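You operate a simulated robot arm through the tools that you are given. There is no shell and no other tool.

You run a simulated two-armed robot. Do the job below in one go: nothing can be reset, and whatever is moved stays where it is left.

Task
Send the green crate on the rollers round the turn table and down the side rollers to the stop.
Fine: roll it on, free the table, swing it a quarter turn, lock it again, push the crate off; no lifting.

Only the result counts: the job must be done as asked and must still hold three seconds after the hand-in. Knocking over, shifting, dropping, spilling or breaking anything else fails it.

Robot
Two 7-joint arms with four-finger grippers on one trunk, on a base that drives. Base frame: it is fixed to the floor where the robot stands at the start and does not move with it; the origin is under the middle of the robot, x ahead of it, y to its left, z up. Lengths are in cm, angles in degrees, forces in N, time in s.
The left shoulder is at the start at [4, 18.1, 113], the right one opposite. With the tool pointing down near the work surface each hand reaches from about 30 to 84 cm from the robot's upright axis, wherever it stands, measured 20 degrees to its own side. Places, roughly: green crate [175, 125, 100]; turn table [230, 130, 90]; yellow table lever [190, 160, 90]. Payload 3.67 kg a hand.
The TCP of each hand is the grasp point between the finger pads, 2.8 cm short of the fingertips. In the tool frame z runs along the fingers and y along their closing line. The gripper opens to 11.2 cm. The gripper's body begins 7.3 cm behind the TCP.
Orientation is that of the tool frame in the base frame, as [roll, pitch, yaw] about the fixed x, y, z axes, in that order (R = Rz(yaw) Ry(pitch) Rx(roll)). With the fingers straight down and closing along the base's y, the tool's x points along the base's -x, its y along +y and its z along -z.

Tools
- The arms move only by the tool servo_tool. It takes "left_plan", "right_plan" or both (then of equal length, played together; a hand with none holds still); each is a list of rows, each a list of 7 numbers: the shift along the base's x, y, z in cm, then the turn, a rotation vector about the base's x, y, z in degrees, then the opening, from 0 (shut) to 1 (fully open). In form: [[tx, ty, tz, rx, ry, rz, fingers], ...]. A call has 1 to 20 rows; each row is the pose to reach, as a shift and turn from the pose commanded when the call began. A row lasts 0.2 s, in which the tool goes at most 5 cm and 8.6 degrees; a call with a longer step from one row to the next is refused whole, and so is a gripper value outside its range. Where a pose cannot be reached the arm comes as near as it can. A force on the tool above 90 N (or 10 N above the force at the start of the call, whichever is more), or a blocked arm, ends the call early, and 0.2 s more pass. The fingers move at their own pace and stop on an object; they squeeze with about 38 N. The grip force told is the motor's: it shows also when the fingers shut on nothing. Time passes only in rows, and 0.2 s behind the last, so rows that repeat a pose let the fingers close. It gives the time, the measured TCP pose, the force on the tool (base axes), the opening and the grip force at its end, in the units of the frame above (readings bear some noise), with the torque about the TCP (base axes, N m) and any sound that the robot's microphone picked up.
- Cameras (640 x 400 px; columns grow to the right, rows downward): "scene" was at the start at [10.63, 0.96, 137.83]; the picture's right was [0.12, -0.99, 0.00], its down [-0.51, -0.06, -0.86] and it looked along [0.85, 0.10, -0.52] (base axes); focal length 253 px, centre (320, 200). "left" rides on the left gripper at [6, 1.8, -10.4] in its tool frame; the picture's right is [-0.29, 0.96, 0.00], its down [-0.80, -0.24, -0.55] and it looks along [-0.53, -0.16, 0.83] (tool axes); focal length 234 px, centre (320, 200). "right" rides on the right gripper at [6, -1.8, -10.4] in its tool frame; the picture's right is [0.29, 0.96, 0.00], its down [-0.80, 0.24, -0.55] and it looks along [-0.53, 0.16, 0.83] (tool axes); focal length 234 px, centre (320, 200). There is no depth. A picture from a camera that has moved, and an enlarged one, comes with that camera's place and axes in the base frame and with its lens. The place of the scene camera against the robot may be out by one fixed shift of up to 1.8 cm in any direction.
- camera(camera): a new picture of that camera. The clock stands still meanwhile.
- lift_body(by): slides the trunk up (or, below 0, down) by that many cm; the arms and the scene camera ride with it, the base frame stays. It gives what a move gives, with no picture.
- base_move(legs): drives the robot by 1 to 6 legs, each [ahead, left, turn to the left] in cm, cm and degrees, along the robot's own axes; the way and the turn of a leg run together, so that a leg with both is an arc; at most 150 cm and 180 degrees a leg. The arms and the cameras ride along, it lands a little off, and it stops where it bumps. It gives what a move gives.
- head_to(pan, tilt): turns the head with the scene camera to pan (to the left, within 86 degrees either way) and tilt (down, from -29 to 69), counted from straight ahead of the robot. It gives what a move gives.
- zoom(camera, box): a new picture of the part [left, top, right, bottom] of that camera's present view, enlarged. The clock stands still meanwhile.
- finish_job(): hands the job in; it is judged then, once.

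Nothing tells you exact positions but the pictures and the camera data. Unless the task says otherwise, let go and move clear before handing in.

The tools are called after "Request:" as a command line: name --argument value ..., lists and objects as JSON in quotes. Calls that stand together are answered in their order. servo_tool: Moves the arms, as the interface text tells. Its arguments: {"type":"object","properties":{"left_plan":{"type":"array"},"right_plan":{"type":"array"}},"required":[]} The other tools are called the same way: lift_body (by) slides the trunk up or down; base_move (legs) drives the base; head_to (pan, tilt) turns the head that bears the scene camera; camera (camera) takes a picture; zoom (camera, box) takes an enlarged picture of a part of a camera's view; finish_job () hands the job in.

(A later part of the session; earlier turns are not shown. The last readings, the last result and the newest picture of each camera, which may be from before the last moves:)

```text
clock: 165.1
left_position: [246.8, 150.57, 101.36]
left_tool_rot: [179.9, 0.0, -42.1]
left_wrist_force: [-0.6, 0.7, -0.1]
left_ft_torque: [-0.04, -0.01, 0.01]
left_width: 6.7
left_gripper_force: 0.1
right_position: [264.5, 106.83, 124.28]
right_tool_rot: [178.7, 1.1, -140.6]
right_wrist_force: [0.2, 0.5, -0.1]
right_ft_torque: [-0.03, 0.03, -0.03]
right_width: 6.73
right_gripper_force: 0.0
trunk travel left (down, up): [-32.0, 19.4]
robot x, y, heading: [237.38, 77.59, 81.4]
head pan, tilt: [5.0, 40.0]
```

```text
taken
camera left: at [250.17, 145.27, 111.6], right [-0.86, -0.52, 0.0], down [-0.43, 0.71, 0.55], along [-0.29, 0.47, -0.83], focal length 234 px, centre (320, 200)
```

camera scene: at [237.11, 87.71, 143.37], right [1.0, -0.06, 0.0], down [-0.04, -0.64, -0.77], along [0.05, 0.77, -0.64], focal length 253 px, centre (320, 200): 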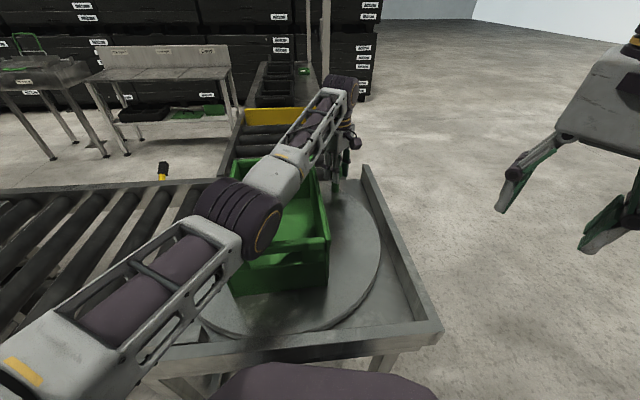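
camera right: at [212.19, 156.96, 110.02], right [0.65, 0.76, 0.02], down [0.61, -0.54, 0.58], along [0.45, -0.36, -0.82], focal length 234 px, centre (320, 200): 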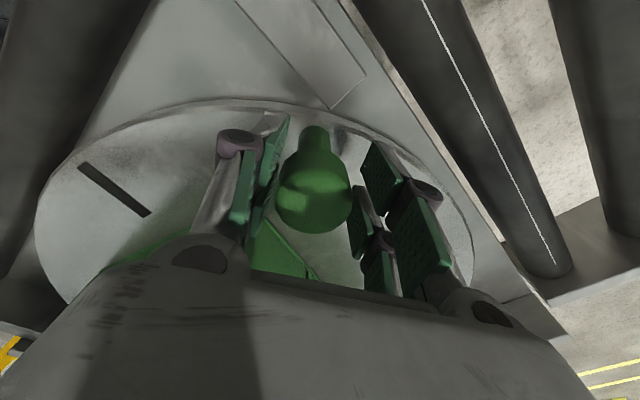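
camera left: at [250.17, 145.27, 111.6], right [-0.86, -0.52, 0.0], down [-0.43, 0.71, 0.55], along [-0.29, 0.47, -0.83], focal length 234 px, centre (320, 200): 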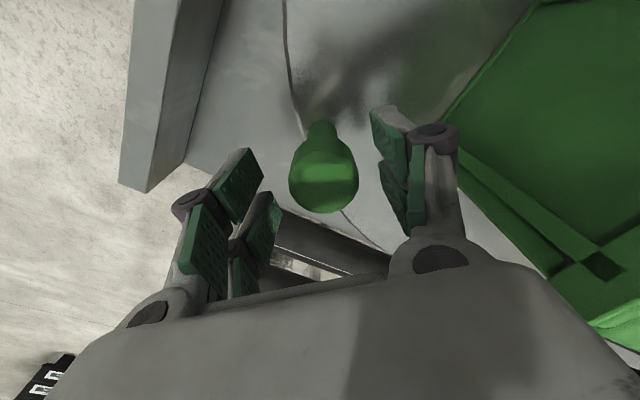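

The knob is free and the post stands at about (246.8, 150.5). I'll lift the left hand straight up and tuck it back in front of the robot.

Request:
servo_tool --left_plan '[[0, 0, 4, 0, 0, 0, 0.6], [0, 0, 8.5, 0, 0, 0, 0.6], [0, 0, 13, 0, 0, 0, 0.6], [0, 0, 18, 0, 0, 0, 0.6], [0, 0, 22, 0, 0, 0, 0.6], [-2.4, -3, 25, 0, 0, -7, 0.6], [-4.8, -6, 27, 0, 0, -14, 0.6], [-7.2, -9, 27, 0, 0, -21, 0.6], [-9.6, -12, 27, 0, 0, -28, 0.6], [-12, -15, 27, 0, 0, -35, 0.6], [-14.4, -18, 27, 0, 0, -42, 0.6], [-16.8, -21, 27, 0, 0, -49, 0.6], [-18.8, -23.5, 27, 0, 0, -56, 0.6], [-18.8, -23.5, 27, 0, 0, -56, 0.6]]'

Request:
camera --camera "scene"

Request:
camera --camera "left"

```text
clock: 168.3
left_position: [227.14, 132.84, 130.81]
left_tool_rot: [-173.9, -3.0, -89.7]
left_wrist_force: [0.2, 0.1, 0.7]
left_ft_torque: [0.01, -0.01, 0.01]
left_width: 6.71
left_gripper_force: 0.0
left hand out of reach, approached as far as the arm can: row 3, 4, 5, 7, 8, 9, 10
right_position: [264.03, 106.57, 124.53]
right_tool_rot: [178.5, 1.3, -140.4]
right_wrist_force: [0.0, -0.5, 0.4]
right_ft_torque: [0.01, -0.01, -0.02]
right_width: 6.72
right_gripper_force: 0.1
trunk travel left (down, up): [-32.0, 19.4]
robot x, y, heading: [236.81, 77.32, 81.3]
head pan, tilt: [5.0, 40.0]
stopped in row 14 (left hand): the arm was blocked; the commanded pose is now the measured one
```

```text
taken
camera scene: at [237.18, 87.67, 143.39], right [1.0, -0.06, 0.0], down [-0.04, -0.64, -0.77], along [0.05, 0.77, -0.64], focal length 253 px, centre (320, 200)
```

scene: 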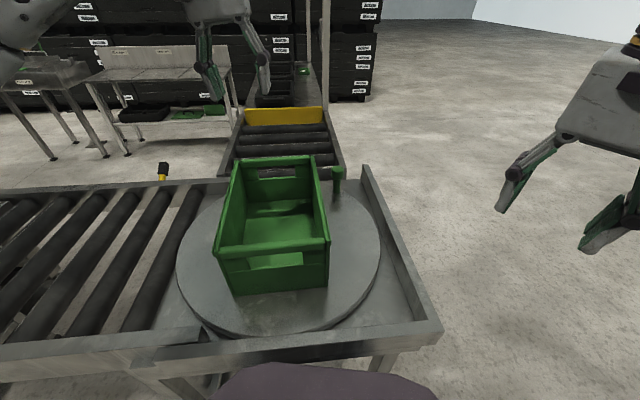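

```text
taken
camera left: at [224.42, 127.14, 141.14], right [-0.95, 0.28, -0.12], down [0.17, 0.83, 0.53], along [0.24, 0.49, -0.84], focal length 234 px, centre (320, 200)
```

left: 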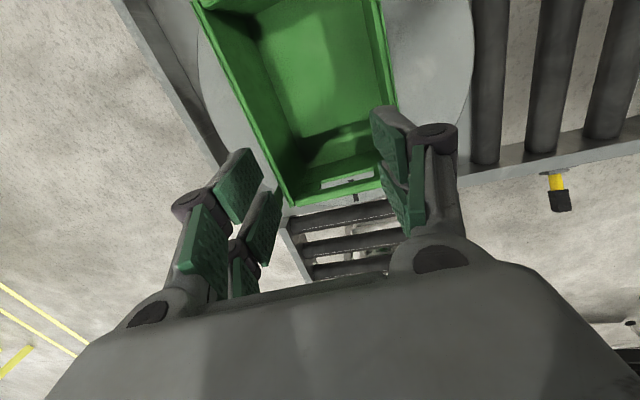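

The crate now stands turned a quarter and the disc is at its stop. Next I go back to the lever spot, at about (170, 80) with heading 132, to push the lever down and lock the table.

Request:
base_move --legs '[[-26.7, -4, 0], [-10, 65.6, 0], [0, 0, 50.5], [22.4, -20, 0]]'

Request:
head_to --pan -65 --tilt 42

Request:
camera --camera "scene"

```text
clock: 177.8
left_position: [119.4, 108.13, 130.71]
left_tool_rot: [-174.0, -3.1, -38.5]
left_wrist_force: [-0.8, -0.9, -0.1]
left_ft_torque: [0.0, 0.01, -0.03]
left_width: 6.72
left_gripper_force: 0.0
right_position: [162.88, 120.24, 124.42]
right_tool_rot: [178.6, 1.2, -89.6]
right_wrist_force: [0.1, -0.9, -0.5]
right_ft_torque: [-0.03, 0.02, -0.01]
right_width: 6.74
right_gripper_force: 0.1
trunk travel left (down, up): [-32.0, 19.4]
robot x, y, heading: [168.12, 80.59, 132.4]
head pan, tilt: [5.0, 40.0]
```

```text
clock: 179.2
left_position: [119.45, 108.11, 130.7]
left_tool_rot: [-174.1, -3.0, -38.6]
left_wrist_force: [0.3, 0.2, -0.3]
left_ft_torque: [0.01, -0.01, -0.01]
left_width: 6.73
left_gripper_force: 0.0
right_position: [162.99, 120.44, 124.3]
right_tool_rot: [178.6, 1.2, -89.5]
right_wrist_force: [0.6, -0.6, 0.5]
right_ft_torque: [0.01, 0.02, 0.04]
right_width: 6.72
right_gripper_force: 0.1
trunk travel left (down, up): [-32.0, 19.4]
robot x, y, heading: [168.11, 80.77, 132.5]
head pan, tilt: [-65.0, 42.0]
```

```text
taken
camera scene: at [169.9, 89.83, 143.08], right [0.92, -0.38, 0.0], down [-0.26, -0.62, -0.74], along [0.29, 0.69, -0.67], focal length 253 px, centre (320, 200)
```

scene: 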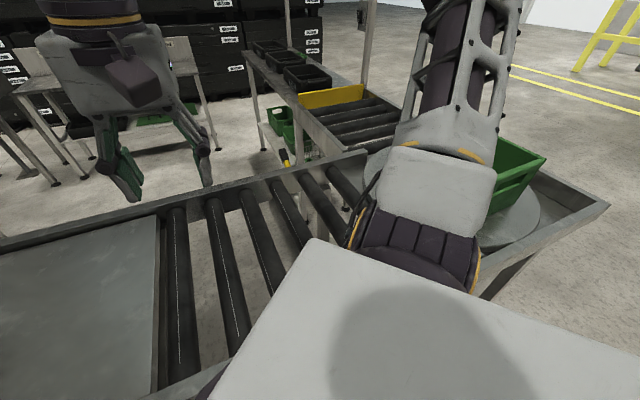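

I'm back at (168, 80.7), heading 132, and the lever is still up. I'll close the right fingers and bring them above the lever's grip.

Request:
servo_tool --right_plan '[[2, 3.9, -1, 0, 0, 0, 0.3], [4, 7.8, -2, 0, 0, 0, 0], [6, 11.6, -3, 0, 0, 0, 0], [8.3, 15.5, -4, 0, 0, 0, 0], [10.4, 19.4, -5, 0, 0, 0, 0], [12.5, 23.3, -6, 0, 0, 0, 0], [14.6, 27.2, -7, 0, 0, 0, 0], [16.7, 31, -8, 0, 0, 0, 0], [18.8, 34.9, -10, 0, 0, 0, 0], [20.8, 38.8, -12, 0, 0, 0, 0], [22.9, 42.7, -14, 0, 0, 0, 0], [25, 46.4, -16, 0, 0, 0, 0], [25, 46.4, -18, 0, 0, 0, 0], [25, 46.4, -18, 0, 0, 0, 0]]'

Request:
camera --camera "right"

```text
clock: 182.2
left_position: [119.44, 108.02, 130.77]
left_tool_rot: [-174.0, -3.0, -38.5]
left_wrist_force: [-0.1, 0.4, -0.2]
left_ft_torque: [0.02, 0.01, 0.0]
left_width: 6.7
left_gripper_force: 0.1
right_position: [188.23, 166.71, 106.34]
right_tool_rot: [178.6, 1.3, -89.4]
right_wrist_force: [-0.4, 0.3, 0.1]
right_ft_torque: [0.02, 0.03, 0.03]
right_width: 0.0
right_gripper_force: 35.4
trunk travel left (down, up): [-32.0, 19.4]
robot x, y, heading: [168.31, 80.82, 132.3]
head pan, tilt: [-65.0, 42.0]
```

```text
taken
camera right: at [190.29, 160.53, 116.49], right [-0.95, -0.3, 0.02], down [-0.23, 0.78, 0.58], along [-0.18, 0.55, -0.82], focal length 234 px, centre (320, 200)
```

right: 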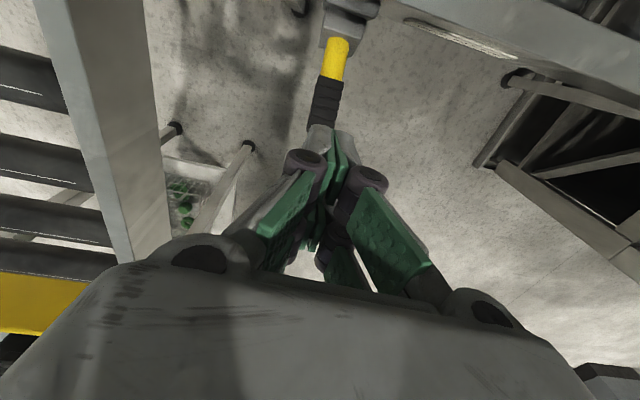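

The closed fingertips are right above the outer end of the grip. I'll press down slowly along the lever's arc.

Request:
servo_tool --right_plan '[[0, 0.2, -3, 0, 0, 0, 0], [0, 0.2, -5.5, 0, 0, 0, 0], [0, 0.3, -7, 0, 0, 0, 0], [0, 0.4, -8, 0, 0, 0, 0], [0, 0.5, -9, 0, 0, 0, 0], [0, 0.5, -10, 0, 0, 0, 0]]'

Request:
camera --camera "right"

```text
clock: 183.6
left_position: [119.44, 108.17, 130.74]
left_tool_rot: [-174.0, -3.1, -38.4]
left_wrist_force: [-0.6, 0.1, -0.9]
left_ft_torque: [-0.02, -0.02, 0.01]
left_width: 6.72
left_gripper_force: 0.1
right_position: [187.96, 167.24, 96.35]
right_tool_rot: [178.5, 1.2, -89.5]
right_wrist_force: [-0.4, -0.4, 0.3]
right_ft_torque: [0.01, 0.03, -0.02]
right_width: 0.0
right_gripper_force: 35.8
trunk travel left (down, up): [-32.0, 19.4]
robot x, y, heading: [168.72, 80.67, 132.2]
head pan, tilt: [-65.0, 42.0]
```

```text
taken
camera right: at [190.09, 161.09, 106.57], right [-0.95, -0.3, 0.02], down [-0.23, 0.78, 0.57], along [-0.18, 0.54, -0.82], focal length 234 px, centre (320, 200)
```

right: 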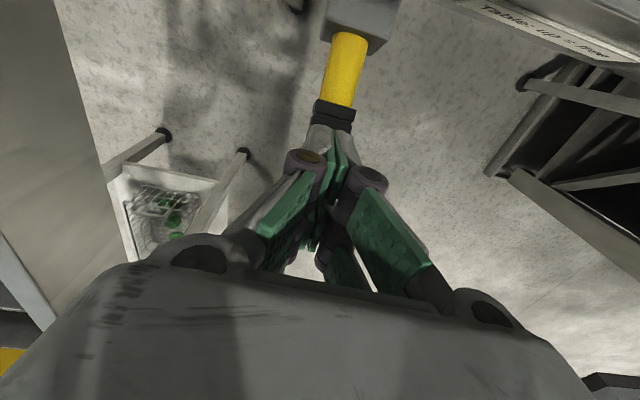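

No force at this height, so the lever has likely already swung down to about level under the fingertip. I'll continue pressing down to the lower end.

Request:
servo_tool --right_plan '[[0, 0, -1, 0, 0, 0, 0], [0, 0, -2, 0, 0, 0, 0], [0, -0.1, -3, 0, 0, 0, 0], [0, -0.2, -4, 0, 0, 0, 0], [0, -0.3, -4.8, 0, 0, 0, 0], [0, -0.3, -4.8, 0, 0, 0, 0]]'

Request:
camera --camera "right"

```text
clock: 185.0
left_position: [119.45, 108.06, 130.66]
left_tool_rot: [-174.0, -3.1, -38.5]
left_wrist_force: [-0.6, 0.0, -0.6]
left_ft_torque: [-0.02, -0.03, -0.01]
left_width: 6.71
left_gripper_force: 0.2
right_position: [187.75, 166.86, 91.69]
right_tool_rot: [178.5, 1.2, -89.5]
right_wrist_force: [-0.8, -0.8, 1.0]
right_ft_torque: [0.0, 0.01, 0.0]
right_width: 0.03
right_gripper_force: 35.6
trunk travel left (down, up): [-32.0, 19.4]
robot x, y, heading: [168.22, 81.02, 132.0]
head pan, tilt: [-65.0, 42.0]
```

```text
taken
camera right: at [189.92, 160.76, 101.85], right [-0.95, -0.3, 0.02], down [-0.23, 0.78, 0.58], along [-0.18, 0.55, -0.82], focal length 234 px, centre (320, 200)
```

right: 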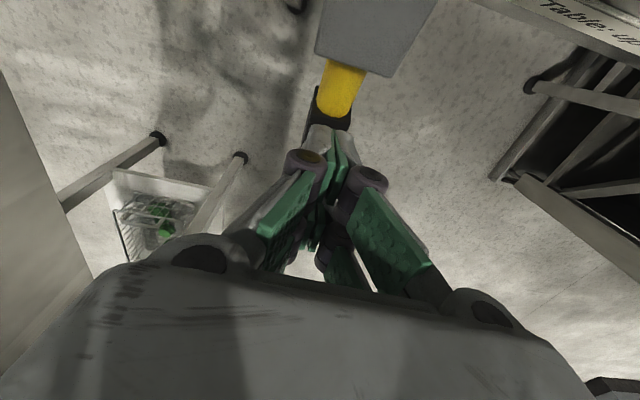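

The lever looks to be down now. I'll press slightly further to feel the end of travel, then lift off and check.

Request:
servo_tool --right_plan '[[0, 0, -0.7, 0, 0, 0, 0], [0, 0, -1.4, 0, 0, 0, 0], [0, 0, -1.9, 0, 0, 0, 0], [0, 0, -1.9, 0, 0, 0, 0]]'

```text
clock: 186.0
left_position: [119.37, 107.76, 130.87]
left_tool_rot: [-173.8, -2.9, -38.5]
left_wrist_force: [0.2, 0.2, -0.5]
left_ft_torque: [0.02, -0.03, -0.02]
left_width: 6.72
left_gripper_force: 0.0
right_position: [187.85, 167.07, 90.44]
right_tool_rot: [178.4, 2.0, -89.5]
right_wrist_force: [9.5, 16.6, 48.5]
right_ft_torque: [-0.7, -0.25, 0.28]
right_width: 0.62
right_gripper_force: 35.6
trunk travel left (down, up): [-32.0, 19.4]
robot x, y, heading: [168.32, 80.8, 132.5]
head pan, tilt: [-65.0, 42.0]
```

The hard resistance (48 N) shows the lever is at its lower end. I'll lift off and look.

Request:
servo_tool --right_plan '[[0, 0, 2, 0, 0, 0, 0], [0, 0, 6, 0, 0, 0, 0], [0, 0, 10, 0, 0, 0, 0], [0, 0, 14, 0, 0, 0, 0], [0, -4, 17, 0, 0, 0, 0], [0, -9, 18, 0, 0, 0, 0], [0, -14, 18, 0, 0, 0, 0], [0, -19, 18, 0, 0, 0, 0], [0, -24, 19, 0, 0, 0, 0], [0, -26, 20, 0, 0, 0, 0], [0, -26, 20, 0, 0, 0, 0]]'

Request:
camera --camera "right"

Request:
camera --camera "scene"

```text
refused: row 6 steps farther than a row can; nothing moved
```

```text
taken
camera right: at [189.96, 160.77, 100.55], right [-0.95, -0.3, 0.01], down [-0.23, 0.78, 0.59], along [-0.19, 0.56, -0.81], focal length 234 px, centre (320, 200)
```

right: 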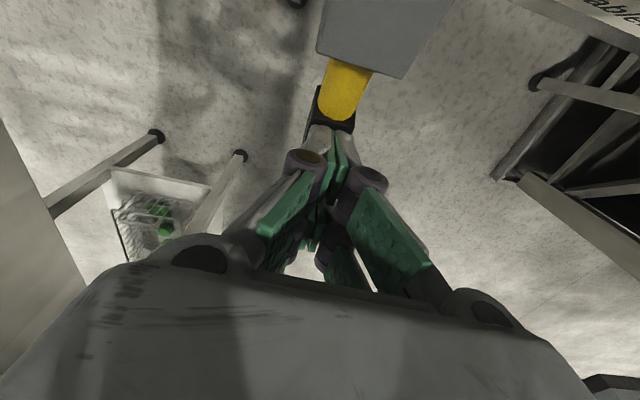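

```text
taken
camera scene: at [169.89, 89.41, 143.14], right [0.92, -0.38, 0.0], down [-0.26, -0.62, -0.75], along [0.29, 0.69, -0.67], focal length 253 px, centre (320, 200)
```

scene: 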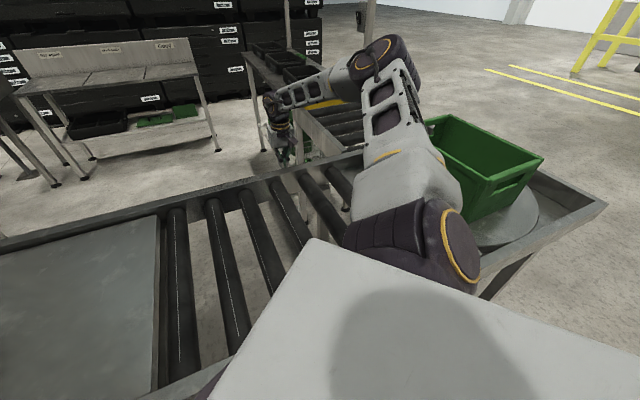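

The step was a little too long; I'll repeat the lift-off with shorter steps.

Request:
servo_tool --right_plan '[[0, 0, 2, 0, 0, 0, 0], [0, 0, 6, 0, 0, 0, 0], [0, 0, 10, 0, 0, 0, 0], [0, 0, 14, 0, 0, 0, 0], [0, -3.5, 17, 0, 0, 0, 0], [0, -8, 18, 0, 0, 0, 0], [0, -12.5, 18, 0, 0, 0, 0], [0, -17, 18, 0, 0, 0, 0], [0, -21.5, 19, 0, 0, 0, 0], [0, -26, 20, 0, 0, 0, 0], [0, -26, 20, 0, 0, 0, 0]]'

Request:
camera --camera "right"

Request:
zoom --camera "right" --box '[240, 150, 400, 250]'

```text
clock: 188.4
left_position: [119.4, 108.19, 130.67]
left_tool_rot: [-174.1, -3.0, -38.5]
left_wrist_force: [0.0, 0.6, 0.1]
left_ft_torque: [-0.04, -0.01, 0.01]
left_width: 6.73
left_gripper_force: 0.2
right_position: [187.94, 140.89, 109.41]
right_tool_rot: [178.6, 1.1, -89.5]
right_wrist_force: [0.0, -0.3, -0.2]
right_ft_torque: [-0.02, 0.04, 0.01]
right_width: 0.0
right_gripper_force: 36.5
trunk travel left (down, up): [-32.0, 19.4]
robot x, y, heading: [168.6, 80.88, 132.5]
head pan, tilt: [-65.0, 42.0]
```

```text
taken
camera right: at [190.01, 134.7, 119.69], right [-0.95, -0.3, 0.02], down [-0.23, 0.78, 0.58], along [-0.18, 0.55, -0.82], focal length 234 px, centre (320, 200)
```

right: 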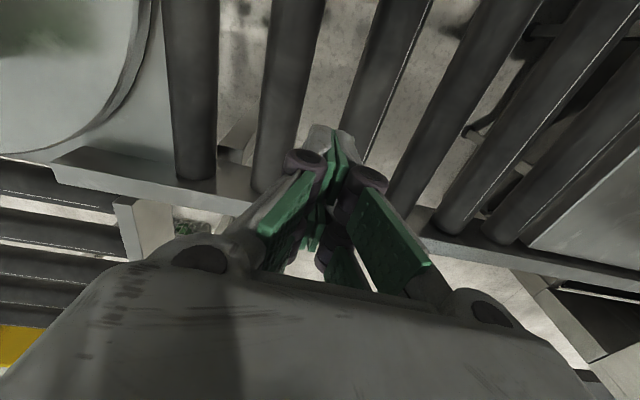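

```text
4.00 times, centred on (320, 200) of right
camera zoom: at [190.01, 134.7, 119.69], right [-0.95, -0.3, 0.02], down [-0.23, 0.78, 0.58], along [-0.18, 0.55, -0.82], focal length 937 px, centre (320, 200)
```

zoom: 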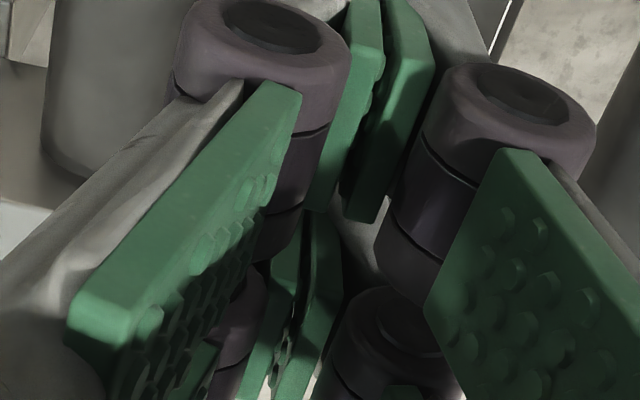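

I'll check the lever from the scene camera: when up it stuck out above the rail.

Request:
zoom --camera "scene" --box '[220, 110, 380, 210]'

Request:
camera --camera "scene"

```text
4.00 times, centred on (300, 160) of scene
camera zoom: at [169.91, 89.98, 143.06], right [0.92, -0.38, 0.0], down [-0.26, -0.62, -0.74], along [0.29, 0.69, -0.67], focal length 1012 px, centre (400, 360)
```

zoom: 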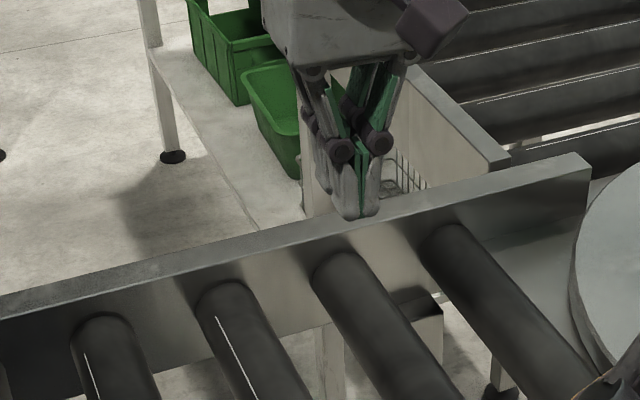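

```text
taken
camera scene: at [169.91, 89.98, 143.06], right [0.92, -0.38, 0.0], down [-0.26, -0.62, -0.74], along [0.29, 0.69, -0.67], focal length 253 px, centre (320, 200)
```

scene: 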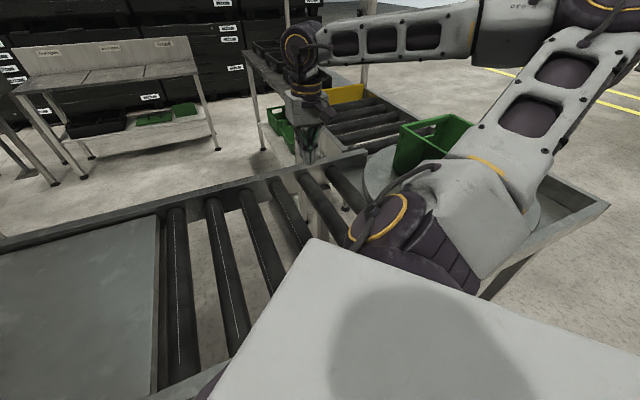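

The lever no longer shows above the rail, so the table is locked again. Now I'll tuck the right hand in and drive round to the +x side, facing −x, to roll the crate off along +y.

Request:
servo_tool --right_plan '[[0, 0, 4, 0, 0, 0, 0.2], [-3, -2, 7, 0, 0, 0, 0.4], [-7, -4, 9, 0, 0, 0, 0.6], [-11, -6.5, 11, 0, 0, 0, 0.6], [-15, -9, 13, 0, 0, 0, 0.6], [-18.5, -12, 14.5, 0, 0, 0, 0.6], [-22, -15, 15, 0, 0, 0, 0.6], [-24, -19, 15, 0, 0, 0, 0.6], [-24, -20, 15, 0, 0, 0, 0.6]]'

Request:
base_move --legs '[[-25.8, 23.7, 0], [0, 0, 47.5], [-122, 0, 0]]'

```text
refused: row 4 steps farther than a row can; nothing moved
```

```text
clock: 198.9
left_position: [234.89, 28.92, 130.76]
left_tool_rot: [-174.0, -3.1, 7.0]
left_wrist_force: [0.7, -0.1, -0.6]
left_ft_torque: [0.0, -0.03, 0.02]
left_width: 6.69
left_gripper_force: 0.2
right_position: [259.46, 100.68, 109.5]
right_tool_rot: [178.6, 1.3, -44.0]
right_wrist_force: [-0.1, 1.1, 0.0]
right_ft_torque: [0.03, -0.01, 0.0]
right_width: 0.01
right_gripper_force: 35.5
trunk travel left (down, up): [-32.0, 19.4]
robot x, y, heading: [288.92, 44.84, 177.8]
head pan, tilt: [-65.0, 42.0]
```

The hand retreat was refused but the drive went ahead; fortunately the hand passed clear of everything (no forces). I'll now bring the right hand in front of the robot and check the scene.

Request:
servo_tool --right_plan '[[0, -2, 3, 0, 0, 4, 0.3], [-1, -5, 6, 0, 0, 9, 0.6], [-2, -8, 9, 0, 0, 14, 0.6], [-3, -11, 12, 0, 0, 19, 0.6], [-4, -15, 14, 0, 0, 24, 0.6], [-5, -19, 15, 0, 0, 29, 0.6], [-6, -23, 15, 0, 0, 34, 0.6], [-7, -27, 15, 0, 0, 39, 0.6], [-8, -31, 15, 0, 0, 42, 0.6], [-9, -35, 15, 0, 0, 42, 0.6], [-9, -35, 15, 0, 0, 42, 0.6]]'

Request:
head_to --pan -45 --tilt 35

Request:
camera --camera "scene"

```text
clock: 201.3
left_position: [234.95, 28.98, 130.81]
left_tool_rot: [-173.8, -3.0, 7.0]
left_wrist_force: [0.0, 0.0, 0.1]
left_ft_torque: [-0.02, 0.04, 0.03]
left_width: 6.72
left_gripper_force: 0.0
right_position: [250.5, 65.78, 124.3]
right_tool_rot: [178.5, 1.2, -1.8]
right_wrist_force: [0.8, -0.5, 0.7]
right_ft_torque: [-0.05, 0.03, -0.03]
right_width: 6.71
right_gripper_force: 0.0
trunk travel left (down, up): [-32.0, 19.4]
robot x, y, heading: [288.68, 45.0, 177.7]
head pan, tilt: [-65.0, 42.0]
```

```text
clock: 202.2
left_position: [234.82, 28.89, 130.71]
left_tool_rot: [-174.0, -3.1, 7.1]
left_wrist_force: [-0.4, 0.0, 0.0]
left_ft_torque: [-0.02, -0.02, 0.0]
left_width: 6.71
left_gripper_force: 0.1
right_position: [250.64, 65.59, 124.34]
right_tool_rot: [178.7, 1.1, -2.0]
right_wrist_force: [-0.1, -0.1, 0.4]
right_ft_torque: [0.02, -0.02, 0.0]
right_width: 6.73
right_gripper_force: 0.0
trunk travel left (down, up): [-32.0, 19.4]
robot x, y, heading: [288.87, 44.7, 177.9]
head pan, tilt: [-45.0, 35.0]
```

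```text
taken
camera scene: at [280.38, 51.03, 144.12], right [0.73, 0.68, 0.0], down [0.39, -0.42, -0.82], along [-0.56, 0.6, -0.57], focal length 253 px, centre (320, 200)
```

scene: 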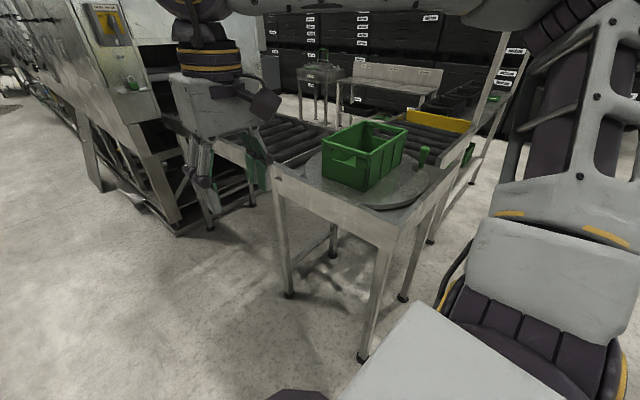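

The crate and post are as left. I'll sidestep to y≈130 on the +x side of the table, hands well above the crate.

Request:
base_move --legs '[[1.5, -85, 2]]'

Request:
head_to --pan 0 --tilt 45

Request:
camera --camera "scene"

Request:
camera --camera "right"

Request:
camera --camera "left"

```text
clock: 206.9
left_position: [235.68, 113.2, 130.7]
left_tool_rot: [-174.0, -3.1, 9.0]
left_wrist_force: [-0.2, 0.4, -0.7]
left_ft_torque: [0.0, 0.0, 0.01]
left_width: 6.72
left_gripper_force: 0.1
right_position: [250.02, 150.52, 124.44]
right_tool_rot: [178.6, 1.1, 0.0]
right_wrist_force: [0.5, -1.3, -0.6]
right_ft_torque: [-0.04, 0.06, -0.01]
right_width: 6.7
right_gripper_force: 0.0
trunk travel left (down, up): [-32.0, 19.4]
robot x, y, heading: [289.03, 130.91, 179.7]
head pan, tilt: [-45.0, 35.0]
```

```text
clock: 208.0
left_position: [235.64, 113.31, 130.79]
left_tool_rot: [-174.0, -3.2, 8.9]
left_wrist_force: [-0.2, 0.8, 0.3]
left_ft_torque: [-0.01, 0.0, 0.01]
left_width: 6.73
left_gripper_force: 0.1
right_position: [250.02, 150.59, 124.35]
right_tool_rot: [178.6, 1.3, 0.0]
right_wrist_force: [-0.3, 0.0, -0.1]
right_ft_torque: [-0.02, -0.01, -0.03]
right_width: 6.72
right_gripper_force: 0.1
trunk travel left (down, up): [-32.0, 19.4]
robot x, y, heading: [288.85, 130.93, 180.2]
head pan, tilt: [0.0, 45.0]
```

```text
taken
camera scene: at [278.42, 130.83, 142.64], right [0.0, 1.0, 0.0], down [0.71, 0.0, -0.71], along [-0.71, 0.0, -0.71], focal length 253 px, centre (320, 200)
```

scene: 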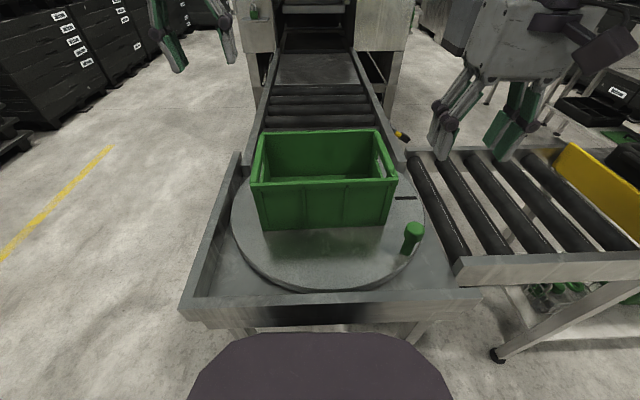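

```text
taken
camera right: at [256.19, 152.69, 134.56], right [0.29, -0.96, 0.02], down [-0.79, -0.23, 0.58], along [-0.55, -0.18, -0.82], focal length 234 px, centre (320, 200)
```

right: 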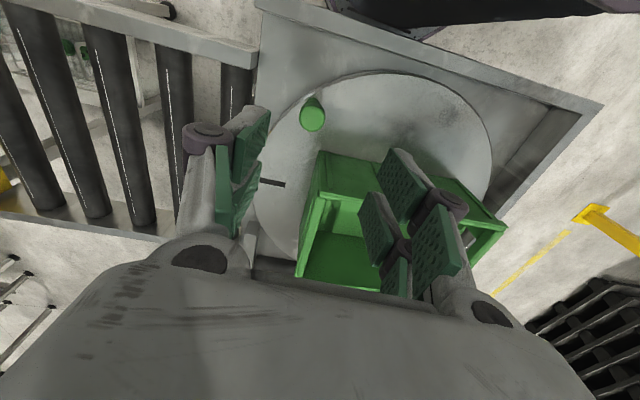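

```text
taken
camera left: at [241.55, 111.27, 141.08], right [-0.13, -0.98, -0.12], down [-0.84, 0.05, 0.53], along [-0.52, 0.17, -0.84], focal length 234 px, centre (320, 200)
```

left: 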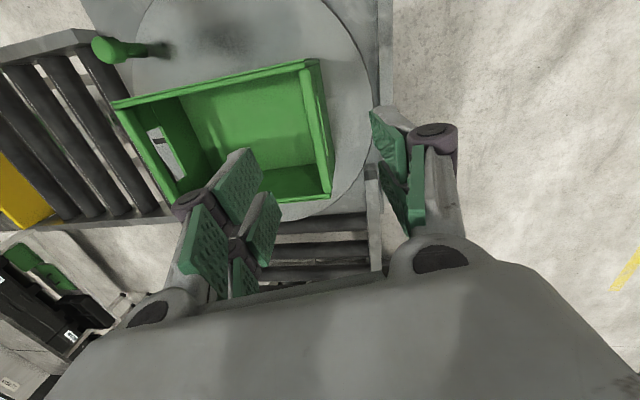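

The disc's mark now points straight at the side rollers, so the quarter turn is right. The crate's −y end wall rim is at about x 222–241, y≈116–117; I'll move the left hand out of the way and bring the right hand over that wall.

Request:
servo_tool --left_plan '[[3, -3, 0, 0, 0, 0, 0.6], [6, -6, 0, 0, 0, 0, 0.6], [9, -9, 0, 0, 0, 0, 0.6], [12, -12, 0, 0, 0, 0, 0.6], [15, -15, 0, 0, 0, 0, 0.6], [18, -18, 0, 0, 0, 0, 0.6], [20, -20, 0, 0, 0, 0, 0.6], [20, -20, 0, 0, 0, 0, 0.6]]'

```text
clock: 209.8
left_position: [253.62, 95.22, 129.88]
left_tool_rot: [-173.9, -3.0, 9.1]
left_wrist_force: [1.1, -0.4, 0.1]
left_ft_torque: [0.02, -0.02, -0.01]
left_width: 6.75
left_gripper_force: 0.2
left hand out of reach, approached as far as the arm can: row 7, 8
right_position: [250.11, 150.63, 124.26]
right_tool_rot: [178.6, 1.2, 0.0]
right_wrist_force: [0.1, 0.2, -0.6]
right_ft_torque: [0.01, 0.0, 0.02]
right_width: 6.7
right_gripper_force: 0.0
trunk travel left (down, up): [-32.0, 19.4]
robot x, y, heading: [289.11, 130.97, 179.9]
head pan, tilt: [0.0, 45.0]
```

Request:
servo_tool --right_plan '[[-2, -4, 0, 0, 0, 0, 0.8], [-4, -8, 0, 0, 0, 0, 1], [-6, -12, 0, 0, 0, 0, 1], [-8, -16, 0, 0, 0, 0, 1], [-10.2, -20, 0, 0, 0, 0, 1], [-12.4, -24, 0, 0, 0, 0, 1], [-14.6, -28, 0, 0, 0, 0, 1], [-16.8, -31, -1, 0, 0, 0, 1], [-18.6, -33.8, -2.4, 0, 0, 0, 1], [-18.6, -33.8, -2.4, 0, 0, 0, 1]]'

Request:
camera --camera "right"

Request:
camera --camera "scene"

```text
clock: 212.0
left_position: [253.53, 95.1, 129.75]
left_tool_rot: [-173.9, -2.9, 9.0]
left_wrist_force: [0.2, 0.4, 0.9]
left_ft_torque: [0.02, 0.03, 0.01]
left_width: 6.73
left_gripper_force: 0.0
right_position: [241.11, 136.84, 120.59]
right_tool_rot: [178.5, 1.3, 0.0]
right_wrist_force: [-0.1, 1.1, 0.1]
right_ft_torque: [0.0, 0.0, -0.01]
right_width: 11.22
right_gripper_force: 0.1
right hand out of reach, approached as far as the arm can: row 4, 5, 6, 7, 8, 9, 10
trunk travel left (down, up): [-32.0, 19.4]
robot x, y, heading: [288.91, 130.66, 179.9]
head pan, tilt: [0.0, 45.0]
```

```text
taken
camera right: at [247.34, 138.89, 130.8], right [0.29, -0.96, 0.02], down [-0.78, -0.23, 0.58], along [-0.55, -0.18, -0.82], focal length 234 px, centre (320, 200)
```

right: 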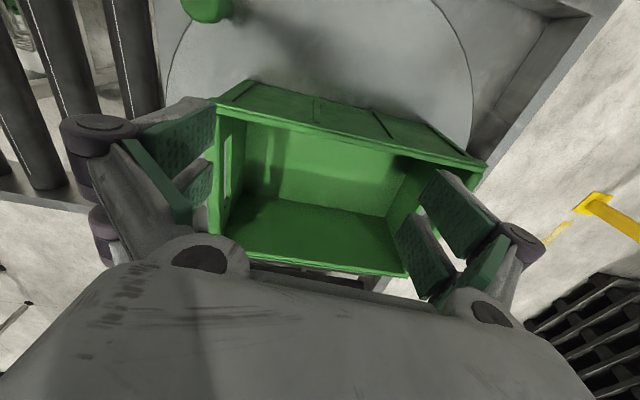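

```text
taken
camera scene: at [278.53, 130.74, 142.65], right [0.0, 1.0, 0.0], down [0.71, 0.0, -0.71], along [-0.71, 0.0, -0.71], focal length 253 px, centre (320, 200)
```

scene: 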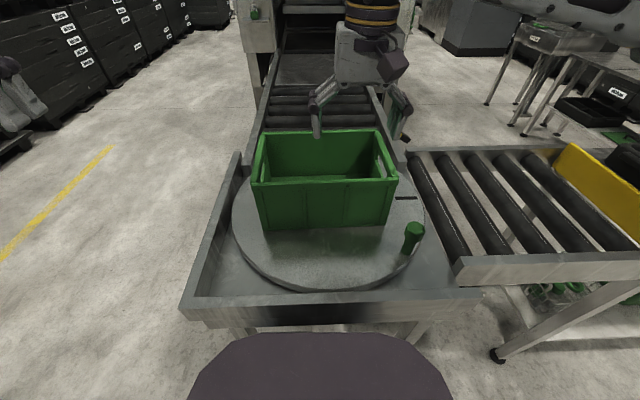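

The right arm can't reach that far across the body from here. I'll shift the base 17 cm to the left (−y) and back a little from the table leg, then try again.

Request:
base_move --legs '[[-4, 0, 0], [0, 17, 0]]'

```text
clock: 213.9
left_position: [257.48, 78.5, 129.8]
left_tool_rot: [-174.1, -3.2, 9.1]
left_wrist_force: [0.3, 0.9, 0.2]
left_ft_torque: [-0.03, -0.02, 0.04]
left_width: 6.7
left_gripper_force: 0.1
right_position: [244.95, 120.27, 120.47]
right_tool_rot: [178.5, 1.2, 0.2]
right_wrist_force: [-0.5, -0.6, -1.0]
right_ft_torque: [-0.02, -0.06, -0.01]
right_width: 11.2
right_gripper_force: 0.1
trunk travel left (down, up): [-32.0, 19.4]
robot x, y, heading: [292.83, 114.29, -179.9]
head pan, tilt: [0.0, 45.0]
```

Now I'll move the right hand over the middle of the crate's −y end wall.

Request:
servo_tool --right_plan '[[-3.5, -1, 0, 0, 0, 0, 1], [-7, -2, 0, 0, 0, 0, 1], [-10.5, -3, 0, 0, 0, 0, 1], [-13.5, -3.5, 0, 0, 0, 0, 1], [-13.5, -3.5, 0, 0, 0, 0, 1]]'

Request:
camera --camera "right"

Request:
camera --camera "scene"

```text
clock: 215.1
left_position: [257.69, 78.19, 129.85]
left_tool_rot: [-174.0, -3.0, 9.1]
left_wrist_force: [-0.3, -0.5, -0.3]
left_ft_torque: [0.03, 0.01, 0.0]
left_width: 6.73
left_gripper_force: 0.0
right_position: [238.35, 123.52, 120.38]
right_tool_rot: [178.6, 1.4, 0.2]
right_wrist_force: [0.3, -0.6, -0.3]
right_ft_torque: [0.0, 0.02, 0.0]
right_width: 11.19
right_gripper_force: 0.0
right hand out of reach, approached as far as the arm can: row 1, 2, 3, 4, 5
trunk travel left (down, up): [-32.0, 19.4]
robot x, y, heading: [292.99, 114.59, -179.6]
head pan, tilt: [0.0, 45.0]
```

```text
taken
camera right: at [244.72, 125.55, 130.55], right [0.29, -0.96, 0.02], down [-0.78, -0.23, 0.58], along [-0.55, -0.18, -0.82], focal length 234 px, centre (320, 200)
```

right: 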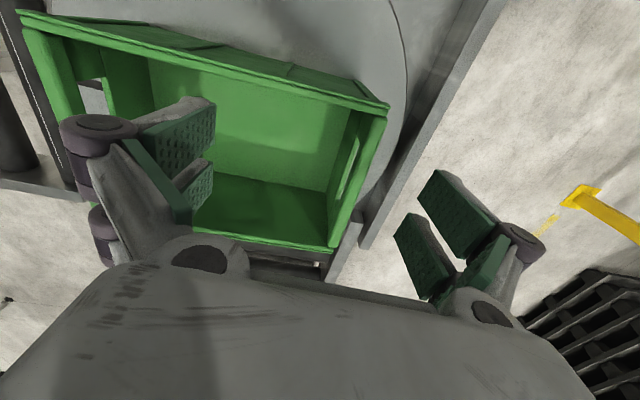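

```text
taken
camera scene: at [282.4, 114.08, 142.65], right [0.0, 1.0, 0.0], down [0.71, 0.0, -0.71], along [-0.71, 0.0, -0.71], focal length 253 px, centre (320, 200)
```

scene: 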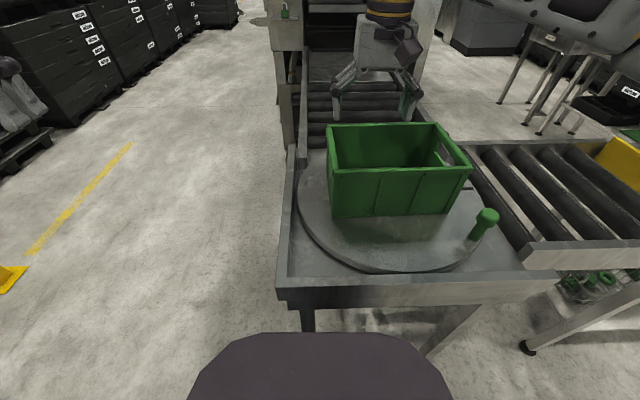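

The right hand seems limited in how far it can work toward the midline. I'll shift the base another 12 cm toward −y so the wall lies clearly on the right arm's side.

Request:
base_move --legs '[[0, 12, 0]]'

```text
clock: 216.4
left_position: [257.67, 66.62, 129.8]
left_tool_rot: [-174.0, -2.9, 9.2]
left_wrist_force: [0.1, 0.8, -0.1]
left_ft_torque: [-0.01, -0.02, -0.01]
left_width: 6.71
left_gripper_force: 0.1
right_position: [238.55, 111.68, 120.21]
right_tool_rot: [178.5, 1.3, 0.0]
right_wrist_force: [-0.3, 0.3, -1.0]
right_ft_torque: [-0.03, -0.01, -0.02]
right_width: 11.19
right_gripper_force: 0.1
trunk travel left (down, up): [-32.0, 19.4]
robot x, y, heading: [292.75, 102.9, -179.9]
head pan, tilt: [0.0, 45.0]
```

Request:
servo_tool --right_plan '[[-1, 2.5, 0, 0, 0, 0, 1], [-3, 4.5, 0, 0, 0, 0, 1], [-5, 5, 0, 0, 0, 0, 1], [-7.2, 5, 0, 0, 0, 0, 1], [-7.2, 5, 0, 0, 0, 0, 1]]'

Request:
camera --camera "right"

Request:
camera --camera "scene"

```text
clock: 217.6
left_position: [257.61, 66.51, 129.89]
left_tool_rot: [-173.9, -2.9, 9.2]
left_wrist_force: [-0.8, -0.2, -1.1]
left_ft_torque: [0.04, -0.01, -0.05]
left_width: 6.72
left_gripper_force: 0.1
right_position: [232.61, 116.63, 120.23]
right_tool_rot: [178.5, 1.2, 0.1]
right_wrist_force: [0.1, -0.5, 0.4]
right_ft_torque: [0.05, 0.01, -0.01]
right_width: 11.21
right_gripper_force: 0.0
right hand out of reach, approached as far as the arm can: row 4, 5
trunk travel left (down, up): [-32.0, 19.4]
robot x, y, heading: [292.74, 102.36, -180.1]
head pan, tilt: [0.0, 45.0]
```

```text
taken
camera right: at [238.85, 118.72, 130.43], right [0.29, -0.96, 0.02], down [-0.78, -0.23, 0.58], along [-0.55, -0.18, -0.82], focal length 234 px, centre (320, 200)
```

right: 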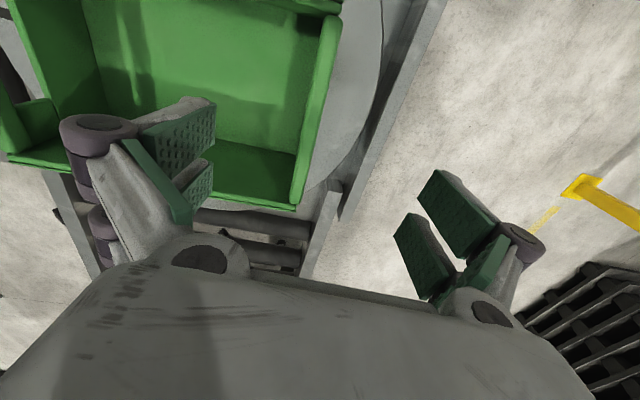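

```text
taken
camera scene: at [282.47, 102.22, 142.65], right [0.0, 1.0, 0.0], down [0.71, 0.0, -0.71], along [-0.71, 0.0, -0.71], focal length 253 px, centre (320, 200)
```

scene: 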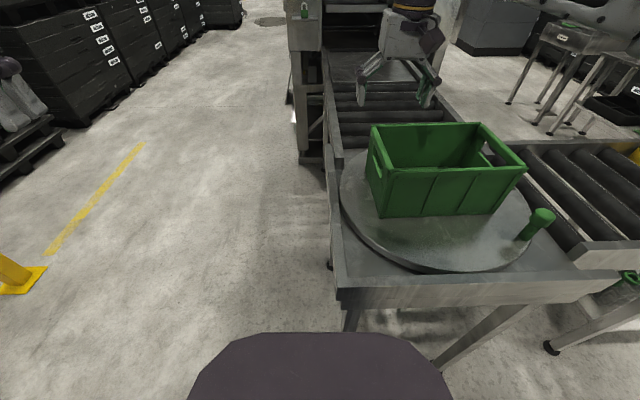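

The hand is 1 cm off the wall's middle, which is fine; the open fingers straddle the wall. The crate is yawed about 5°, which the flat pads should help square up. I'll lower to z≈105.5.

Request:
servo_tool --right_plan '[[0, 0.6, -4, 0, 0, 0, 1], [0, 0.6, -8, 0, 0, 0, 1], [0, 0.6, -11.5, 0, 0, 0, 1], [0, 0.6, -14.7, 0, 0, 0, 1], [0, 0.6, -14.7, 0, 0, 0, 1]]'

Request:
camera --camera "right"

Request:
camera --camera "scene"

```text
clock: 218.8
left_position: [257.55, 66.43, 129.71]
left_tool_rot: [-174.0, -2.9, 9.2]
left_wrist_force: [0.2, -0.2, 0.5]
left_ft_torque: [0.04, 0.0, -0.01]
left_width: 6.71
left_gripper_force: 0.1
right_position: [232.13, 116.94, 105.75]
right_tool_rot: [178.5, 1.2, 0.1]
right_wrist_force: [-1.1, 0.1, 0.1]
right_ft_torque: [0.0, -0.01, -0.03]
right_width: 11.2
right_gripper_force: 0.0
trunk travel left (down, up): [-32.0, 19.4]
robot x, y, heading: [292.79, 102.76, -180.1]
head pan, tilt: [0.0, 45.0]
```

```text
taken
camera right: at [238.28, 119.12, 115.85], right [0.29, -0.96, 0.02], down [-0.78, -0.23, 0.58], along [-0.55, -0.18, -0.82], focal length 234 px, centre (320, 200)
```

right: 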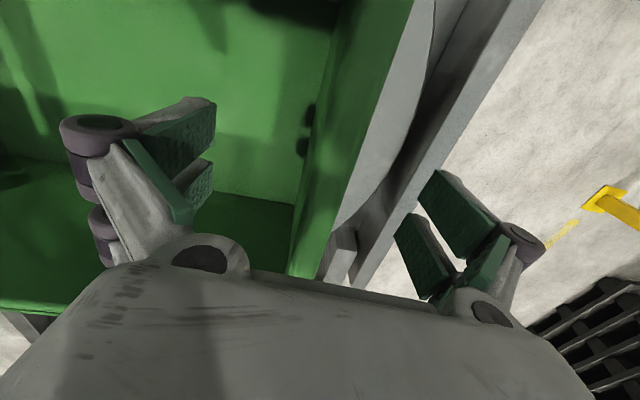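

```text
taken
camera scene: at [282.36, 102.26, 142.65], right [0.0, 1.0, 0.0], down [0.71, 0.0, -0.71], along [-0.71, 0.0, -0.71], focal length 253 px, centre (320, 200)
```

scene: 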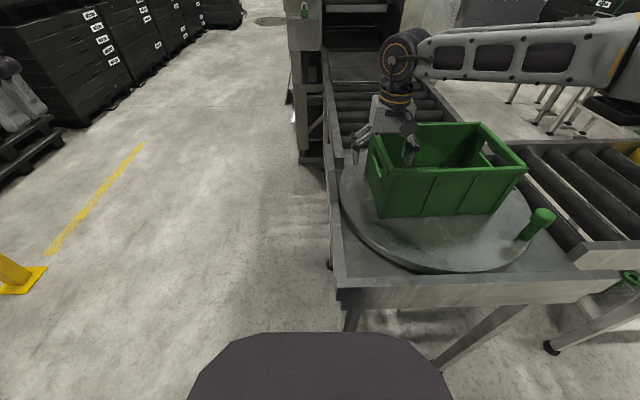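

The fingers straddle the wall correctly. I'll close on it.

Request:
servo_tool --right_plan '[[0, 0, 0, 0, 0, 0, 0.6], [0, 0, 0, 0, 0, 0, 0.35], [0, 0, 0, 0, 0, 0, 0.15], [0, 0, 0, 0, 0, 0, 0], [0, 0, 0, 0, 0, 0, 0], [0, 0, 0, 0, 0, 0, 0]]'

Request:
camera --camera "scene"

Request:
camera --camera "right"

```text
clock: 220.2
left_position: [257.62, 66.52, 129.76]
left_tool_rot: [-173.9, -3.0, 9.2]
left_wrist_force: [0.2, 0.3, 0.4]
left_ft_torque: [-0.04, -0.02, -0.01]
left_width: 6.71
left_gripper_force: 0.1
right_position: [231.99, 117.04, 105.66]
right_tool_rot: [178.5, 1.4, 0.1]
right_wrist_force: [0.2, -0.8, 0.8]
right_ft_torque: [0.34, 0.22, -0.03]
right_width: 1.45
right_gripper_force: 38.2
trunk travel left (down, up): [-32.0, 19.4]
robot x, y, heading: [292.63, 102.39, -180.1]
head pan, tilt: [0.0, 45.0]
```

```text
taken
camera scene: at [282.34, 102.28, 142.64], right [0.0, 1.0, 0.0], down [0.71, 0.0, -0.71], along [-0.71, 0.0, -0.71], focal length 253 px, centre (320, 200)
```

scene: 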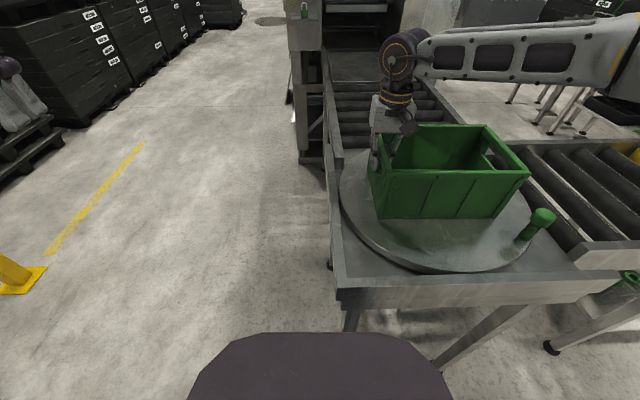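

```text
taken
camera right: at [238.26, 119.13, 115.85], right [0.29, -0.96, 0.02], down [-0.78, -0.23, 0.58], along [-0.55, -0.18, -0.82], focal length 234 px, centre (320, 200)
```

right: 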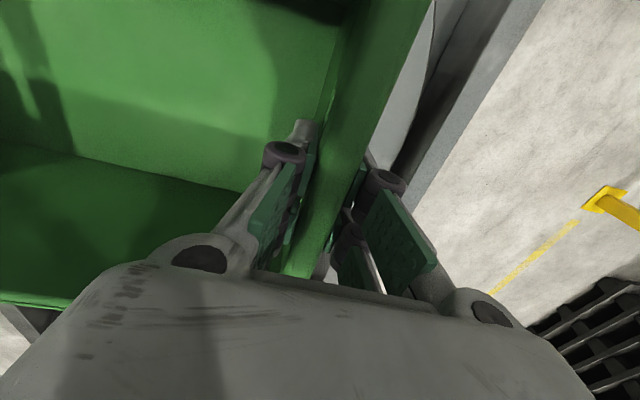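

The wall is held (1.45 cm) and the crate has squared up. I'll roll it toward +y, the first 24 cm.

Request:
servo_tool --right_plan '[[0, 1, 0, 0, 0, 0, 0], [0, 3, 0, 0, 0, 0, 0], [0, 5.5, 0, 0, 0, 0, 0], [0, 8, 0, 0, 0, 0, 0], [0, 10.5, 0, 0, 0, 0, 0], [0, 13, 0, 0, 0, 0, 0], [0, 15.5, 0, 0, 0, 0, 0], [0, 18, 0, 0, 0, 0, 0], [0, 20.5, 0, 0, 0, 0, 0], [0, 22.5, 0, 0, 0, 0, 0], [0, 24, 0, 0, 0, 0, 0], [0, 24, 0, 0, 0, 0, 0]]'

Request:
camera --camera "scene"

```text
clock: 222.8
left_position: [257.72, 66.44, 129.78]
left_tool_rot: [-173.8, -3.0, 9.2]
left_wrist_force: [0.1, 0.0, -1.0]
left_ft_torque: [-0.02, 0.01, -0.01]
left_width: 6.72
left_gripper_force: 0.1
right_position: [232.24, 141.14, 105.8]
right_tool_rot: [178.6, 1.4, 0.1]
right_wrist_force: [-3.5, 0.5, 12.5]
right_ft_torque: [0.36, -0.05, 0.28]
right_width: 1.49
right_gripper_force: 37.7
trunk travel left (down, up): [-32.0, 19.4]
robot x, y, heading: [292.69, 102.8, -180.0]
head pan, tilt: [0.0, 45.0]
```

```text
taken
camera scene: at [282.4, 102.17, 142.65], right [0.0, 1.0, 0.0], down [0.71, 0.0, -0.71], along [-0.71, 0.0, -0.71], focal length 253 px, centre (320, 200)
```

scene: 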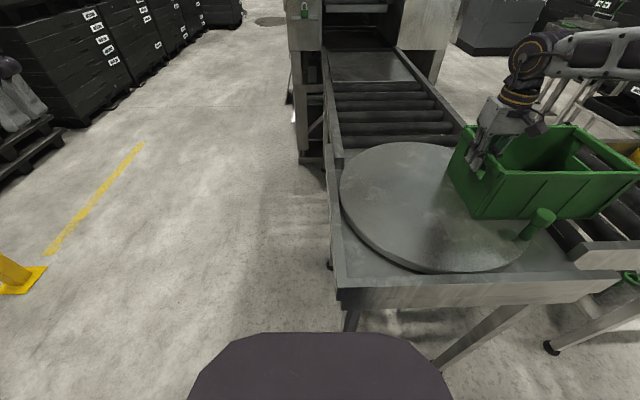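

The crate is crossing onto the side rollers without trouble. I'll carry on another 16 cm.

Request:
servo_tool --right_plan '[[0, 1, 0, 0, 0, 0, 0], [0, 3, 0, 0, 0, 0, 0], [0, 5.5, 0, 0, 0, 0, 0], [0, 8, 0, 0, 0, 0, 0], [0, 10.5, 0, 0, 0, 0, 0], [0, 13, 0, 0, 0, 0, 0], [0, 15, 0, 0, 0, 0, 0], [0, 16, 0, 0, 0, 0, 0], [0, 16, 0, 0, 0, 0, 0]]'

Request:
head_to --pan -45 --tilt 40

Request:
camera --camera "scene"

Request:
camera --camera "right"

```text
clock: 224.8
left_position: [257.4, 66.51, 129.64]
left_tool_rot: [-173.9, -3.0, 9.2]
left_wrist_force: [-0.2, -0.4, 0.0]
left_ft_torque: [0.03, -0.03, -0.03]
left_width: 6.72
left_gripper_force: 0.0
right_position: [232.41, 156.73, 105.44]
right_tool_rot: [178.7, 1.2, -0.2]
right_wrist_force: [0.2, 0.5, -2.1]
right_ft_torque: [-0.06, -0.28, 0.09]
right_width: 1.63
right_gripper_force: 38.5
right hand out of reach, approached as far as the arm can: row 8, 9
trunk travel left (down, up): [-32.0, 19.4]
robot x, y, heading: [292.95, 102.36, -179.9]
head pan, tilt: [0.0, 45.0]
```

```text
clock: 225.9
left_position: [257.59, 66.5, 129.8]
left_tool_rot: [-174.0, -3.0, 9.2]
left_wrist_force: [-0.6, 0.8, -0.2]
left_ft_torque: [-0.01, 0.05, 0.0]
left_width: 6.74
left_gripper_force: 0.1
right_position: [232.48, 156.58, 105.41]
right_tool_rot: [178.7, 1.3, -0.1]
right_wrist_force: [1.7, 1.1, -2.7]
right_ft_torque: [0.04, -0.46, -0.26]
right_width: 1.62
right_gripper_force: 38.2
trunk travel left (down, up): [-32.0, 19.4]
robot x, y, heading: [292.56, 102.36, -179.8]
head pan, tilt: [-45.0, 40.0]
```

```text
taken
camera scene: at [284.45, 108.33, 143.37], right [0.71, 0.71, 0.0], down [0.46, -0.45, -0.77], along [-0.54, 0.54, -0.64], focal length 253 px, centre (320, 200)
```

scene: 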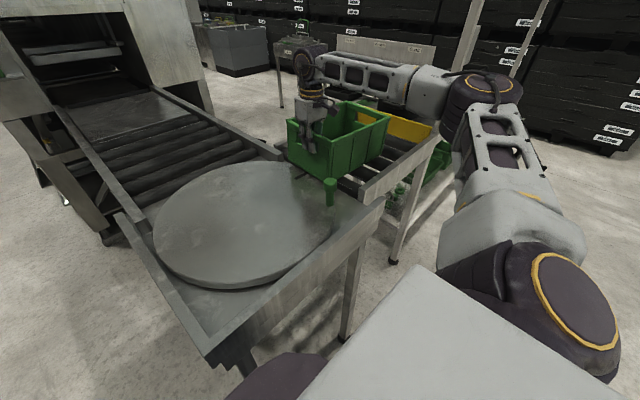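

```text
taken
camera right: at [238.66, 158.71, 115.66], right [0.29, -0.96, 0.02], down [-0.78, -0.22, 0.58], along [-0.55, -0.18, -0.82], focal length 234 px, centre (320, 200)
```

right: 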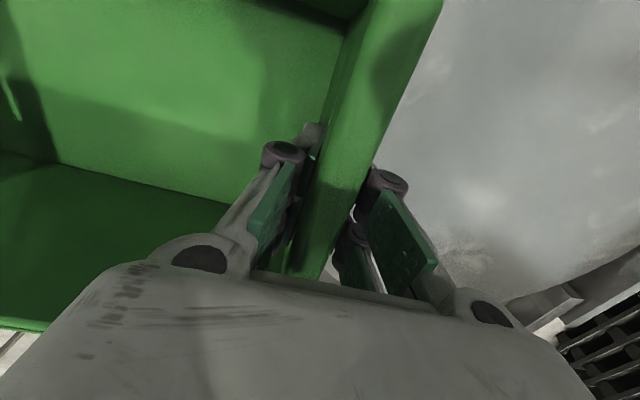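

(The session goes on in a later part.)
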